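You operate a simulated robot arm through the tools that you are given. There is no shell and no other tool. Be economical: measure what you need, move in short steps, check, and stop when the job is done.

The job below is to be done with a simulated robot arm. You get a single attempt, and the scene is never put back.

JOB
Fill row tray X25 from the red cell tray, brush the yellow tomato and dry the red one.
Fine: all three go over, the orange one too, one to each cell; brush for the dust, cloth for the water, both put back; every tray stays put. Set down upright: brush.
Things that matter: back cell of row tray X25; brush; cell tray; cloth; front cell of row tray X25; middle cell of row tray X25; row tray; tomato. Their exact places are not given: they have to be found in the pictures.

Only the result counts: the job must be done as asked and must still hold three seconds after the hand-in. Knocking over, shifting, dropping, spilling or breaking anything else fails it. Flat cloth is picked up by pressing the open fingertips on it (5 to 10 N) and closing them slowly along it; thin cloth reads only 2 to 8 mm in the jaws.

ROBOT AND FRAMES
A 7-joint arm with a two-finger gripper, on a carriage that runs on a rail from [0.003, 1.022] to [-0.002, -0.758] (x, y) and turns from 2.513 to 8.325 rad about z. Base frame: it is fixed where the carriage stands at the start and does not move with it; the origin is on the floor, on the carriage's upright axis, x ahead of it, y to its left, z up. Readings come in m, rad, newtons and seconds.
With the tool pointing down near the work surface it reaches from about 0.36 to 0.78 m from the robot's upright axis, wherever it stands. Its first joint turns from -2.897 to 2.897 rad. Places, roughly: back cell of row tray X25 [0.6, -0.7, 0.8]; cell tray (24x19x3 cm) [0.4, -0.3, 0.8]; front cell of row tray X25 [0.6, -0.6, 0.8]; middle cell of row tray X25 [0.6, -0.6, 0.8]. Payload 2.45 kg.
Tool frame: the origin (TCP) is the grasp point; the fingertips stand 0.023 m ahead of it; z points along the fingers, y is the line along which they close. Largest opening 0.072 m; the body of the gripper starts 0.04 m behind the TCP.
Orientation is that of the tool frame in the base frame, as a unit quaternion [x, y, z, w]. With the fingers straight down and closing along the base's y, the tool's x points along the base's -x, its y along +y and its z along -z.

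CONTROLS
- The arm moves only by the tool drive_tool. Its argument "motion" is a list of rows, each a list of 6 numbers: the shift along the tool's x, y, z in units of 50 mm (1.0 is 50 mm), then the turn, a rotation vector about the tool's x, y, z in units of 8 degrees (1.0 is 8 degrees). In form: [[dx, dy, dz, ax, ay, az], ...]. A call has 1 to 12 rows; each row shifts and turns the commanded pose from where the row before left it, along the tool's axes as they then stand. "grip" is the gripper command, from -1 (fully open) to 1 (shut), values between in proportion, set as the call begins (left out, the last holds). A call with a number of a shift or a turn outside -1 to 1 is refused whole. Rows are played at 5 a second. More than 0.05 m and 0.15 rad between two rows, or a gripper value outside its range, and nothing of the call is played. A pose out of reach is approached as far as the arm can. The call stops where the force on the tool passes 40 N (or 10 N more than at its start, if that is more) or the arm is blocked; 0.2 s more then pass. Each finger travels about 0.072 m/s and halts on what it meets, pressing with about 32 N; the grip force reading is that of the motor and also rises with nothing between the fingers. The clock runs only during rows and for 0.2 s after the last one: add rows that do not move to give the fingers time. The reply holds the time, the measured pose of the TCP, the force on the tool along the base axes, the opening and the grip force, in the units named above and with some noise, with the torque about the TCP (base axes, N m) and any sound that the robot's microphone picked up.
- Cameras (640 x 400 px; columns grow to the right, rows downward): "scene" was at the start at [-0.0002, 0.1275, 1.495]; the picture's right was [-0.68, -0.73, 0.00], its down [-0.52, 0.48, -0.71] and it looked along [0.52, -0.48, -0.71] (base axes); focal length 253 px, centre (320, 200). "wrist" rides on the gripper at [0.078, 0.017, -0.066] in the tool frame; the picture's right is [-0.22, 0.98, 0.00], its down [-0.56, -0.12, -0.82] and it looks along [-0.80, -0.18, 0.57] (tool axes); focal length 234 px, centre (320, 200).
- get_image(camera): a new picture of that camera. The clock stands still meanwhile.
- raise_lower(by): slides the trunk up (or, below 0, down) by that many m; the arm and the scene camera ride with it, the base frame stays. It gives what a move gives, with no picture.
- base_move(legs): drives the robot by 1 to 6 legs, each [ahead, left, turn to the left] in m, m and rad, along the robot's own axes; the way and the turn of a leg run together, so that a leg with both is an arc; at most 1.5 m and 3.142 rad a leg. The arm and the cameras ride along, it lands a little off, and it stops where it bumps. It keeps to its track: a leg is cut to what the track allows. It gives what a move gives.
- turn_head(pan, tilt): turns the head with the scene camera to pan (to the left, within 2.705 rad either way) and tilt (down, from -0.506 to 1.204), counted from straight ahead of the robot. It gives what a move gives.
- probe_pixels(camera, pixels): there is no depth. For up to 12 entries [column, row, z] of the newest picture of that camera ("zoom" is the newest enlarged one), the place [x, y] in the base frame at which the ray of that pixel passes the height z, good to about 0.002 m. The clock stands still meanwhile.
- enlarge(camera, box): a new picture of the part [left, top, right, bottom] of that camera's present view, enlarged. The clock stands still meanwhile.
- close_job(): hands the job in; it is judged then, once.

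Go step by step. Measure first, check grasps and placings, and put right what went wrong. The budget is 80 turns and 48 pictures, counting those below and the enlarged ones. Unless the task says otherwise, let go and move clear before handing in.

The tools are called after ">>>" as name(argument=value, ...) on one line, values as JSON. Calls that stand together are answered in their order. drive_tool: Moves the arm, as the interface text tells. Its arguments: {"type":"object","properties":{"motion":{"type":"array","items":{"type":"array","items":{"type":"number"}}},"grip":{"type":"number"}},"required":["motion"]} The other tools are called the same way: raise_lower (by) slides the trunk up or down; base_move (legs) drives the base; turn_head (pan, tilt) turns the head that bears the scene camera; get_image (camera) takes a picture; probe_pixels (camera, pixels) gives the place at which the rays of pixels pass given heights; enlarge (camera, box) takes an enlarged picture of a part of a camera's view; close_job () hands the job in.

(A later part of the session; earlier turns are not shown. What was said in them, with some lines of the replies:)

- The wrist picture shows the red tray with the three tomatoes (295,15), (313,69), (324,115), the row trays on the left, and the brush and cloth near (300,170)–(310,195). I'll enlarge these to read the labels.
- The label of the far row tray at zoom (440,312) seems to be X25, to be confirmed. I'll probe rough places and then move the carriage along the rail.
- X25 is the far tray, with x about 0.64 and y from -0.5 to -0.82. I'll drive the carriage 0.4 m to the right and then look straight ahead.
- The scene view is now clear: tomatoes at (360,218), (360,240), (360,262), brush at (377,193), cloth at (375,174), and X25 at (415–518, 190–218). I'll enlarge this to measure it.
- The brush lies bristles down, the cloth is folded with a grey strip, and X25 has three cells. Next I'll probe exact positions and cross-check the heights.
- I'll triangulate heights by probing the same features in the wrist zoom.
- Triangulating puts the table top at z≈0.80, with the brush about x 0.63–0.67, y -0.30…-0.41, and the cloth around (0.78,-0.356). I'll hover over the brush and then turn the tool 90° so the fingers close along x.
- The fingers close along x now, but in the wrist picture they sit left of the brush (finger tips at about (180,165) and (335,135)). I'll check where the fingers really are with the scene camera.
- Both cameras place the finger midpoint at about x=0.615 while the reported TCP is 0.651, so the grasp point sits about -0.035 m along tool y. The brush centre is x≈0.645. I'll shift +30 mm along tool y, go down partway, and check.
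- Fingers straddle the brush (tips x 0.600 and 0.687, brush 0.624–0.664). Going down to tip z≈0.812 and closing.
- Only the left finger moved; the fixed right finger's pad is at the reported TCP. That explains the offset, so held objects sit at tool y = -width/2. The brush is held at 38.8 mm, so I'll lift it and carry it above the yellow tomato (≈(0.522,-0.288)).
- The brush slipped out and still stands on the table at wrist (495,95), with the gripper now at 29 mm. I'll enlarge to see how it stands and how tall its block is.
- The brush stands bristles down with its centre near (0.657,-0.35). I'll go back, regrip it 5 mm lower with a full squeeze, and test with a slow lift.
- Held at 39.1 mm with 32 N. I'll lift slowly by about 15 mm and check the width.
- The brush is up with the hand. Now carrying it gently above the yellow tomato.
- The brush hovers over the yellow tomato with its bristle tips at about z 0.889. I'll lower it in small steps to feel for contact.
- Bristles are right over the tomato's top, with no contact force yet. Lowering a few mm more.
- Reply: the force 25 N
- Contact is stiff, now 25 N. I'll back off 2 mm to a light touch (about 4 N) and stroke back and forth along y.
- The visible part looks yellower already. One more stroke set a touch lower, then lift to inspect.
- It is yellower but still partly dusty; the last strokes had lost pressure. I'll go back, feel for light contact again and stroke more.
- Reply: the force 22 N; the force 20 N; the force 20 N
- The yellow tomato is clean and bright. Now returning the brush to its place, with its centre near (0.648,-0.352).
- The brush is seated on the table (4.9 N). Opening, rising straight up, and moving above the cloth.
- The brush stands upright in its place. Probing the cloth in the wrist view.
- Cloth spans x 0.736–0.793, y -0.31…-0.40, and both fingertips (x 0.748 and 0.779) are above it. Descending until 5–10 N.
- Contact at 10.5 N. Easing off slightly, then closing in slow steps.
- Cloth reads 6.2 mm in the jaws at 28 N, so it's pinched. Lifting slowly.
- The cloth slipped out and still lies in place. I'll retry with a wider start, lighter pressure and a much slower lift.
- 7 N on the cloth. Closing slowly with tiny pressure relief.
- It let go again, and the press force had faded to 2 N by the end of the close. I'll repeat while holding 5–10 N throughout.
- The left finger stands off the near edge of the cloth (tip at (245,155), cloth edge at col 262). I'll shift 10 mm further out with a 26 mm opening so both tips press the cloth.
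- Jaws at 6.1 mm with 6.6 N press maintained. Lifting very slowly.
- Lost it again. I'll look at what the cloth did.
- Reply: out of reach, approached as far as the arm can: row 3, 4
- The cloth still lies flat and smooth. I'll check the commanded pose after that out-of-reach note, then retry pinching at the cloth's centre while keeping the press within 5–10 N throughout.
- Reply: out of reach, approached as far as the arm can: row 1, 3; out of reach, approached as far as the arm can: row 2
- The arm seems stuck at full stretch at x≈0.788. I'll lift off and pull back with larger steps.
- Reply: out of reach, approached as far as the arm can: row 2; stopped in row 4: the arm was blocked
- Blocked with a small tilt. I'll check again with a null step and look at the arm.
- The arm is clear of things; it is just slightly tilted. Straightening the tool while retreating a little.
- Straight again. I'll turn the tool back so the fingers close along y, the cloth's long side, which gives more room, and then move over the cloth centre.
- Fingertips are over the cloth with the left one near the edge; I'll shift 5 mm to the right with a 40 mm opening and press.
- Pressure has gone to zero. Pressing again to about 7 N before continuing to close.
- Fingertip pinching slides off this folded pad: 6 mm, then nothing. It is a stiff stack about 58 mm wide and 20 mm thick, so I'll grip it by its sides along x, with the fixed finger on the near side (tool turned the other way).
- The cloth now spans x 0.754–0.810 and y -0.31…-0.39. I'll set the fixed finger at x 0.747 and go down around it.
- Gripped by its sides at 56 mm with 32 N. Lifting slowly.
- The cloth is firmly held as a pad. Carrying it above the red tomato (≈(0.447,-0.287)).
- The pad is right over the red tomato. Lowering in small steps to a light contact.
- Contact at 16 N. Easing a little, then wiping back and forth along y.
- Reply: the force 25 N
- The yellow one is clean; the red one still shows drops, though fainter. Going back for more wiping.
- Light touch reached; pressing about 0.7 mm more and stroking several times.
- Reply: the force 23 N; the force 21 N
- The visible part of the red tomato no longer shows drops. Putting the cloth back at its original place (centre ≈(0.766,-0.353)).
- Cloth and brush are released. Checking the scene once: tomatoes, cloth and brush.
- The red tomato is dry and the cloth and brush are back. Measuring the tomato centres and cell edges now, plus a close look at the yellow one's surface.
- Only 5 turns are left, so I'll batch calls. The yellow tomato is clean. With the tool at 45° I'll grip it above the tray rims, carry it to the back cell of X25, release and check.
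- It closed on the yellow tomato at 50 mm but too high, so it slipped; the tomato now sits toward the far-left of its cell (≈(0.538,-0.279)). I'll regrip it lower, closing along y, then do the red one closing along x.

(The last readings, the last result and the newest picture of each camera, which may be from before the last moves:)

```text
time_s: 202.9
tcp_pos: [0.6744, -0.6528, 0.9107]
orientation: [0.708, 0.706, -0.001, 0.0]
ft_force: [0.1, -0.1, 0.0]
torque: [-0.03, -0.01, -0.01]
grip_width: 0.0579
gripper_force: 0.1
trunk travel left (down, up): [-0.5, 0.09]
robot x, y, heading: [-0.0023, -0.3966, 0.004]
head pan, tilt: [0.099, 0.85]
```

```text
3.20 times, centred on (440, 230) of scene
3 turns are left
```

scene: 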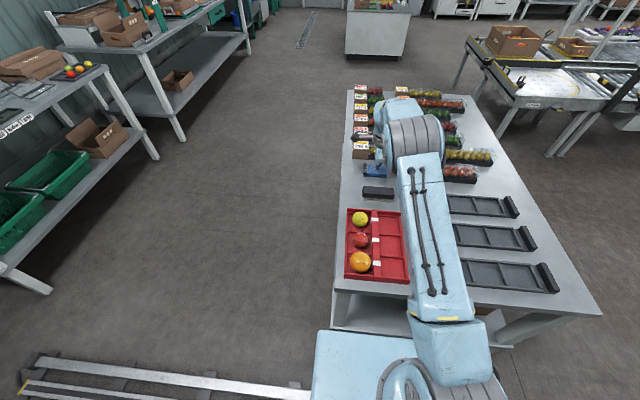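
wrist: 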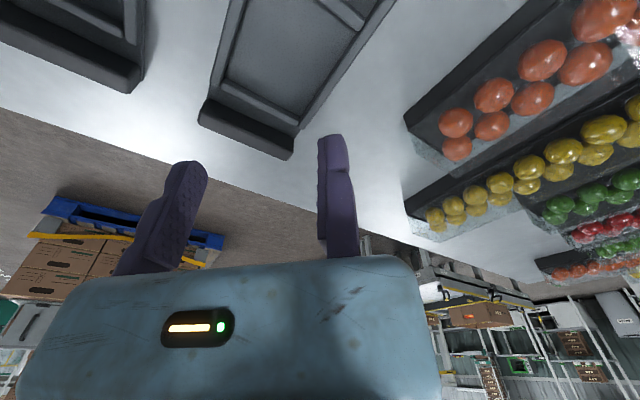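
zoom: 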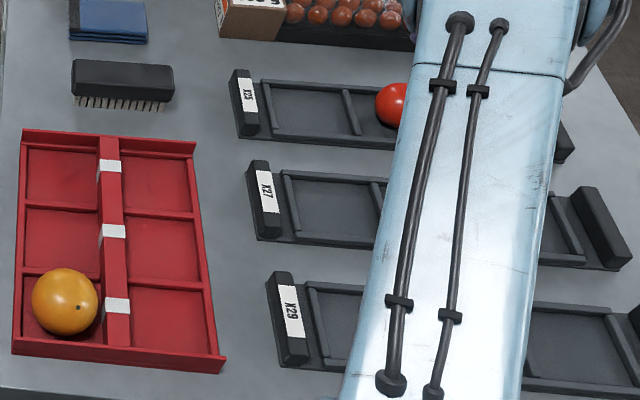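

Yellow and red are placed (the red is visible in the middle cell). Now the orange one goes into the front cell, with the tool at -45°, and then I'll retreat and look.

>>> drive_tool(motion=[[0, 0, -0.2, 0, 0, -0.9375], [0, 0, 0, 0, 0, -0.9375], [0, 0, 0, 0, 0, -0.9375], [0, 0, 0, 0, 0, -0.9375], [0, 0, 0, 0, 0, -0.9375], [0, 0, 0, 0, 0, -0.9375], [0, 0, 0, 0, 0, -0.9375], [0, 0, 0, 0, 0, -0.9375], [0, 0, 0, 0, 0, -0.9375], [0, 0, 0, 0, 0, -0.9375], [0, 0, 0, 0, 0, -0.9375], [0, 0, 0, 0, 0, -0.9375]], grip=-0.792)

>>> drive_tool(motion=[[0, 0, 0, 0, 0, -0.9375], [0, 0, 0, 0, 0, -0.9375], [0, 0, 0, 0, 0, -0.9375], [0, 0, 0, 0, 0, -0.9375], [0, 0, 0, 0, 0, -0.9375], [0, 0, 0, 0, 0, -0.9375], [0, 0, 0, 0, 0, 0]])

>>> drive_tool(motion=[[-0.0695, 0.8435, 0, 0, 0, 0], [-0.0695, 0.8435, 0, 0, 0, 0], [-0.0695, 0.8435, 0, 0, 0, 0], [-0.0695, 0.8435, 0, 0, 0, 0], [-0.0695, 0.8435, 0, 0, 0, 0], [-0.0695, 0.8435, 0, 0, 0, 0], [-0.0695, 0.8435, 0, 0, 0, 0], [-0.0695, 0.8435, 0, 0, 0, 0], [-0.0695, 0.8435, 0, 0, 0, 0], [-0.0695, 0.8435, 0, 0, 0, 0], [-0.0695, 0.8435, 0, 0, 0, 0], [-0.0695, 0.8435, 0, 0, 0, 0]])

>>> drive_tool(motion=[[0, 0, 0, 0, 0, 0], [0, 0, 0.4, 0, 0, 0], [0, 0, 0.4, 0, 0, 0], [0, 0, 0.3, 0, 0, 0], [0, 0, 0.2, 0, 0, 0], [0, 0, 0.174, 0, 0, 0], [0, 0, 0, 0, 0, 0]])

>>> drive_tool(motion=[[0, 0, 0, 0, 0, 0], [0, 0, 0, 0, 0, 0], [0, 0, 0, 0, 0, 0], [0, 0, 0, 0, 0, 0], [0, 0, 0, 0, 0, 0]], grip=1)

>>> drive_tool(motion=[[0, 0, -0.06, 0, 0, 0], [0, 0, -0.06, 0, 0, 0], [0, 0, -0.06, 0, 0, 0], [0, 0, -0.06, 0, 0, 0], [0, 0, -0.1, 0, 0, 0], [0, 0, -0.2, 0, 0, 0], [0, 0, -0.3, 0, 0, 0], [0, 0, -0.4, 0, 0, 0], [0, 0, -0.4, 0, 0, 0], [0, 0, 0, 0, 0, 0]])

>>> drive_tool(motion=[[0.0007, -0.3958, 0, 0, 0, 0], [0.0007, -0.3958, 0, 0, 0, 0], [0.0007, -0.3958, 0, 0, 0, 0], [0.0007, -0.3958, 0, 0, 0, 0], [0.0007, -0.3958, 0, 0, 0, 0], [0.0007, -0.3958, 0, 0, 0, 0], [0.0007, -0.3958, 0, 0, 0, 0], [0.0007, -0.3958, 0, 0, 0, 0], [0.0007, -0.3958, 0, 0, 0, 0], [0.0007, -0.3958, 0, 0, 0, 0]])

>>> drive_tool(motion=[[0.0007, -0.3958, 0, 0, 0, 0], [0.0007, -0.3958, 0, 0, 0, 0], [0.0007, -0.3958, 0, 0, 0, 0], [0.0007, -0.3958, 0, 0, 0, 0], [0.0007, -0.3958, 0, 0, 0, 0], [0.0007, -0.3958, 0, 0, 0, 0], [0.0007, -0.3958, 0, 0, 0, 0], [0.0007, -0.3958, 0, 0, 0, 0], [0.0007, -0.3958, 0, 0, 0, 0], [0.0007, -0.3958, 0, 0, 0, 0], [0, 0, 0, 0, 0, 0]])

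>>> drive_tool(motion=[[0, 0, 0.4, 0, 0, 0], [0, 0, 0.4, 0, 0, 0], [0, 0, 0.4, 0, 0, 0], [0, 0, 0.3, 0, 0, 0], [0, 0, 0.12, 0, 0, 0], [0, 0, 0, 0, 0, 0], [0, 0, 0, 0, 0, 0]])

>>> drive_tool(motion=[[0, 0, 0, 0, 0, 0], [0, 0, 0, 0, 0, 0], [0, 0.06, 0, 0, 0, 0], [0, 0, 0, 0, 0, 0], [0, 0, -0.2, 0, 0, 0], [0, 0, -0.5, 0, 0, 0], [0, 0, -0.8, 0, 0, 0], [0, 0, 0, 0, 0, 0]], grip=-0.84)

>>> drive_tool(motion=[[-0.304, 0.6025, 0, 0, 0, 0], [-0.304, 0.6025, 0, 0, 0, 0], [-0.304, 0.6025, 0, 0, 0, 0], [-0.304, 0.6025, 0, 0, 0, 0], [-0.304, 0.6025, 0, 0, 0, 0], [-0.304, 0.6025, 0, 0, 0, 0], [-0.304, 0.6025, 0, 0, 0, 0], [-0.304, 0.6025, 0, 0, 0, 0], [0, 0, 0, 0, 0, 0]])

>>> enlarge(camera="scene", box=[340, 165, 540, 290])

```text
time_s: 205.5
tcp_pos: [0.6742, -0.6543, 0.9201]
orientation: [-0.002, 1.0, 0.0, -0.001]
ft_force: [0.6, 0.3, -1.0]
torque: [0.0, 0.02, -0.04]
grip_width: 0.0645
gripper_force: 0.1
trunk travel left (down, up): [-0.5, 0.09]
robot x, y, heading: [-0.0038, -0.3976, 0.003]
head pan, tilt: [0.099, 0.85]
```

```text
time_s: 207.1
tcp_pos: [0.6753, -0.6531, 0.9205]
orientation: [-0.384, 0.923, 0.001, -0.002]
ft_force: [0.7, 0.0, -0.4]
torque: [-0.04, -0.01, -0.03]
grip_width: 0.0646
gripper_force: 0.0
trunk travel left (down, up): [-0.5, 0.09]
robot x, y, heading: [-0.0025, -0.3993, -0.002]
head pan, tilt: [0.099, 0.85]
```

```text
time_s: 209.7
tcp_pos: [0.3464, -0.2656, 0.9205]
orientation: [-0.383, 0.924, 0.001, -0.001]
ft_force: [0.9, 0.7, 0.1]
torque: [0.0, -0.02, 0.02]
grip_width: 0.0646
gripper_force: 0.1
trunk travel left (down, up): [-0.5, 0.09]
robot x, y, heading: [0.0001, -0.3973, -0.001]
head pan, tilt: [0.099, 0.85]
```

```text
time_s: 211.3
tcp_pos: [0.3476, -0.2643, 0.8474]
orientation: [-0.383, 0.924, 0.001, -0.001]
ft_force: [-0.4, -1.0, -1.0]
torque: [0.01, 0.01, 0.01]
grip_width: 0.0646
gripper_force: 0.0
trunk travel left (down, up): [-0.5, 0.09]
robot x, y, heading: [0.0, -0.399, -0.003]
head pan, tilt: [0.099, 0.85]
```

```text
time_s: 212.5
tcp_pos: [0.3471, -0.265, 0.8468]
orientation: [-0.383, 0.924, 0.001, -0.001]
ft_force: [-0.6, -0.1, 1.0]
torque: [0.04, 0.02, 0.0]
grip_width: 0.0583
gripper_force: 15.8
trunk travel left (down, up): [-0.5, 0.09]
robot x, y, heading: [-0.0027, -0.4035, 0.003]
head pan, tilt: [0.099, 0.85]
```

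```text
time_s: 214.7
tcp_pos: [0.3461, -0.2662, 0.9295]
orientation: [-0.382, 0.924, 0.0, -0.002]
ft_force: [-0.3, 0.2, -0.8]
torque: [0.04, 0.04, -0.03]
grip_width: 0.0588
gripper_force: 16.4
trunk travel left (down, up): [-0.5, 0.09]
robot x, y, heading: [-0.0022, -0.404, -0.007]
head pan, tilt: [0.099, 0.85]
```

```text
time_s: 216.9
tcp_pos: [0.486, -0.405, 0.9294]
orientation: [-0.382, 0.924, 0.001, -0.001]
ft_force: [0.0, -0.4, -0.5]
torque: [0.03, 0.06, 0.0]
grip_width: 0.0586
gripper_force: 16.2
trunk travel left (down, up): [-0.5, 0.09]
robot x, y, heading: [-0.005, -0.3991, 0.001]
head pan, tilt: [0.099, 0.85]
```

```text
time_s: 219.3
tcp_pos: [0.6259, -0.5451, 0.9302]
orientation: [-0.383, 0.924, 0.001, -0.001]
ft_force: [-0.7, -0.3, -0.9]
torque: [0.04, -0.01, -0.02]
grip_width: 0.0585
gripper_force: 15.9
trunk travel left (down, up): [-0.5, 0.09]
robot x, y, heading: [-0.0039, -0.3962, -0.0]
head pan, tilt: [0.099, 0.85]
```

```text
time_s: 220.9
tcp_pos: [0.626, -0.5459, 0.8476]
orientation: [-0.383, 0.924, 0.0, 0.0]
ft_force: [-0.7, -0.4, 3.0]
torque: [-0.1, -0.03, -0.03]
grip_width: 0.0587
gripper_force: 16.4
trunk travel left (down, up): [-0.5, 0.09]
robot x, y, heading: [-0.0038, -0.4034, -0.004]
head pan, tilt: [0.099, 0.85]
```

```text
time_s: 222.7
tcp_pos: [0.624, -0.5429, 0.9237]
orientation: [-0.383, 0.924, 0.001, -0.002]
ft_force: [-0.4, 0.0, 0.0]
torque: [-0.04, 0.01, 0.02]
grip_width: 0.0662
gripper_force: 0.1
trunk travel left (down, up): [-0.5, 0.09]
robot x, y, heading: [-0.0018, -0.4026, -0.001]
head pan, tilt: [0.099, 0.85]
```

```text
time_s: 224.7
tcp_pos: [0.5379, -0.2872, 0.922]
orientation: [-0.382, 0.924, 0.0, -0.001]
ft_force: [-0.4, -0.3, 0.4]
torque: [0.01, -0.03, 0.0]
grip_width: 0.0659
gripper_force: 0.1
trunk travel left (down, up): [-0.5, 0.09]
robot x, y, heading: [-0.0022, -0.3976, -0.001]
head pan, tilt: [0.099, 0.85]
```

```text
3.20 times, centred on (440, 228) of scene
2 turns are left
```

zoom: 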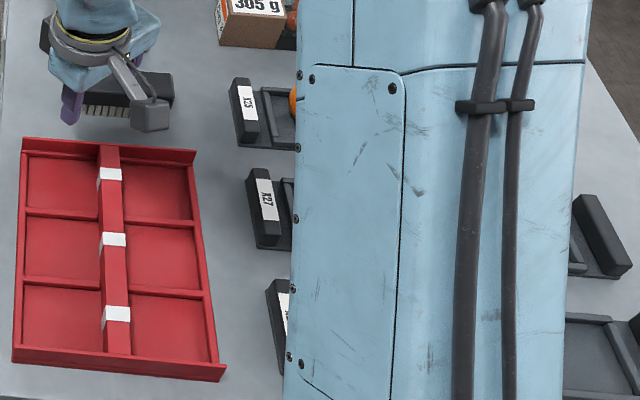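

All three went over, but the arm hides X25. I'll move to the first viewing pose, high and to the right, and take the last picture.

>>> drive_tool(motion=[[0, 0, -0.935, 0, 0, 0], [0, 0, -0.935, 0, 0, 0], [0, 0, -0.935, 0, 0, 0], [0, 0, -0.935, 0, 0, 0], [0, 0, 0, 0, 0, 0.9375], [0, 0, 0, 0, 0, 0.9375], [0, 0, 0, 0, 0, 0.9375], [0, 0, 0, 0, 0, 0.9375], [0, 0, 0, 0, 0, 0.9375], [0, 0, 0, 0, 0, 0.9375]])

>>> drive_tool(motion=[[0.356, -0.742, 0, 0, 0, 0], [0.356, -0.742, 0, 0, 0, 0], [0.356, -0.742, 0, 0, 0, 0], [0.356, -0.742, 0, 0, 0, 0], [0.356, -0.742, 0, 0, 0, 0], [0.356, -0.742, 0, 0, 0, 0], [0.356, -0.742, 0, 0, 0, 0], [0.356, -0.742, 0, 0, 0, 0], [0.356, -0.742, 0, 0, 0, 0], [0.356, -0.742, 0, 0, 0, 0], [0, 0, 0, 0, 0, 0]])

>>> enlarge(camera="scene", box=[340, 165, 540, 290])

```text
time_s: 226.9
tcp_pos: [0.54, -0.2866, 1.1109]
orientation: [0.003, 1.0, -0.001, 0.0]
ft_force: [-0.7, 0.1, 0.1]
torque: [-0.01, -0.03, 0.0]
grip_width: 0.0663
gripper_force: 0.0
trunk travel left (down, up): [-0.5, 0.09]
robot x, y, heading: [-0.0024, -0.3973, -0.0]
head pan, tilt: [0.099, 0.85]
```

```text
time_s: 229.3
tcp_pos: [0.3606, -0.6593, 1.1099]
orientation: [0.001, 1.0, -0.001, -0.002]
ft_force: [-0.2, 0.0, -0.3]
torque: [-0.03, 0.0, -0.01]
grip_width: 0.0663
gripper_force: 0.1
trunk travel left (down, up): [-0.5, 0.09]
robot x, y, heading: [-0.0025, -0.3993, -0.002]
head pan, tilt: [0.099, 0.85]
```

```text
refused: no pictures are left
1 turns are left
```

The tool readings show all three tomatoes gripped, carried and released at the X25 cells, and the arm is clear. No pictures are left for a last look, so I'm handing in now.

>>> close_job()

```text
The job is handed in.
```

I handed the job in with all three tomatoes moved to row tray X25, but I couldn't take a final picture of the full tray. I saw the red tomato in the middle cell. The yellow in the back cell and the orange in the front cell rest on the gripper readings: each was held until released over its cell, and the red tray is empty.

- **Cleaning:** the yellow tomato was brushed and the red one dried; both looked clean in the pictures.
- **Brush and cloth:** both are back in place, the brush standing upright on its bristles. The cloth would not pinch, so I gripped it by its sides, and it shifted about 1 cm before I set it back.
- **Trays:** none showed any sign of moving in the last pictures.
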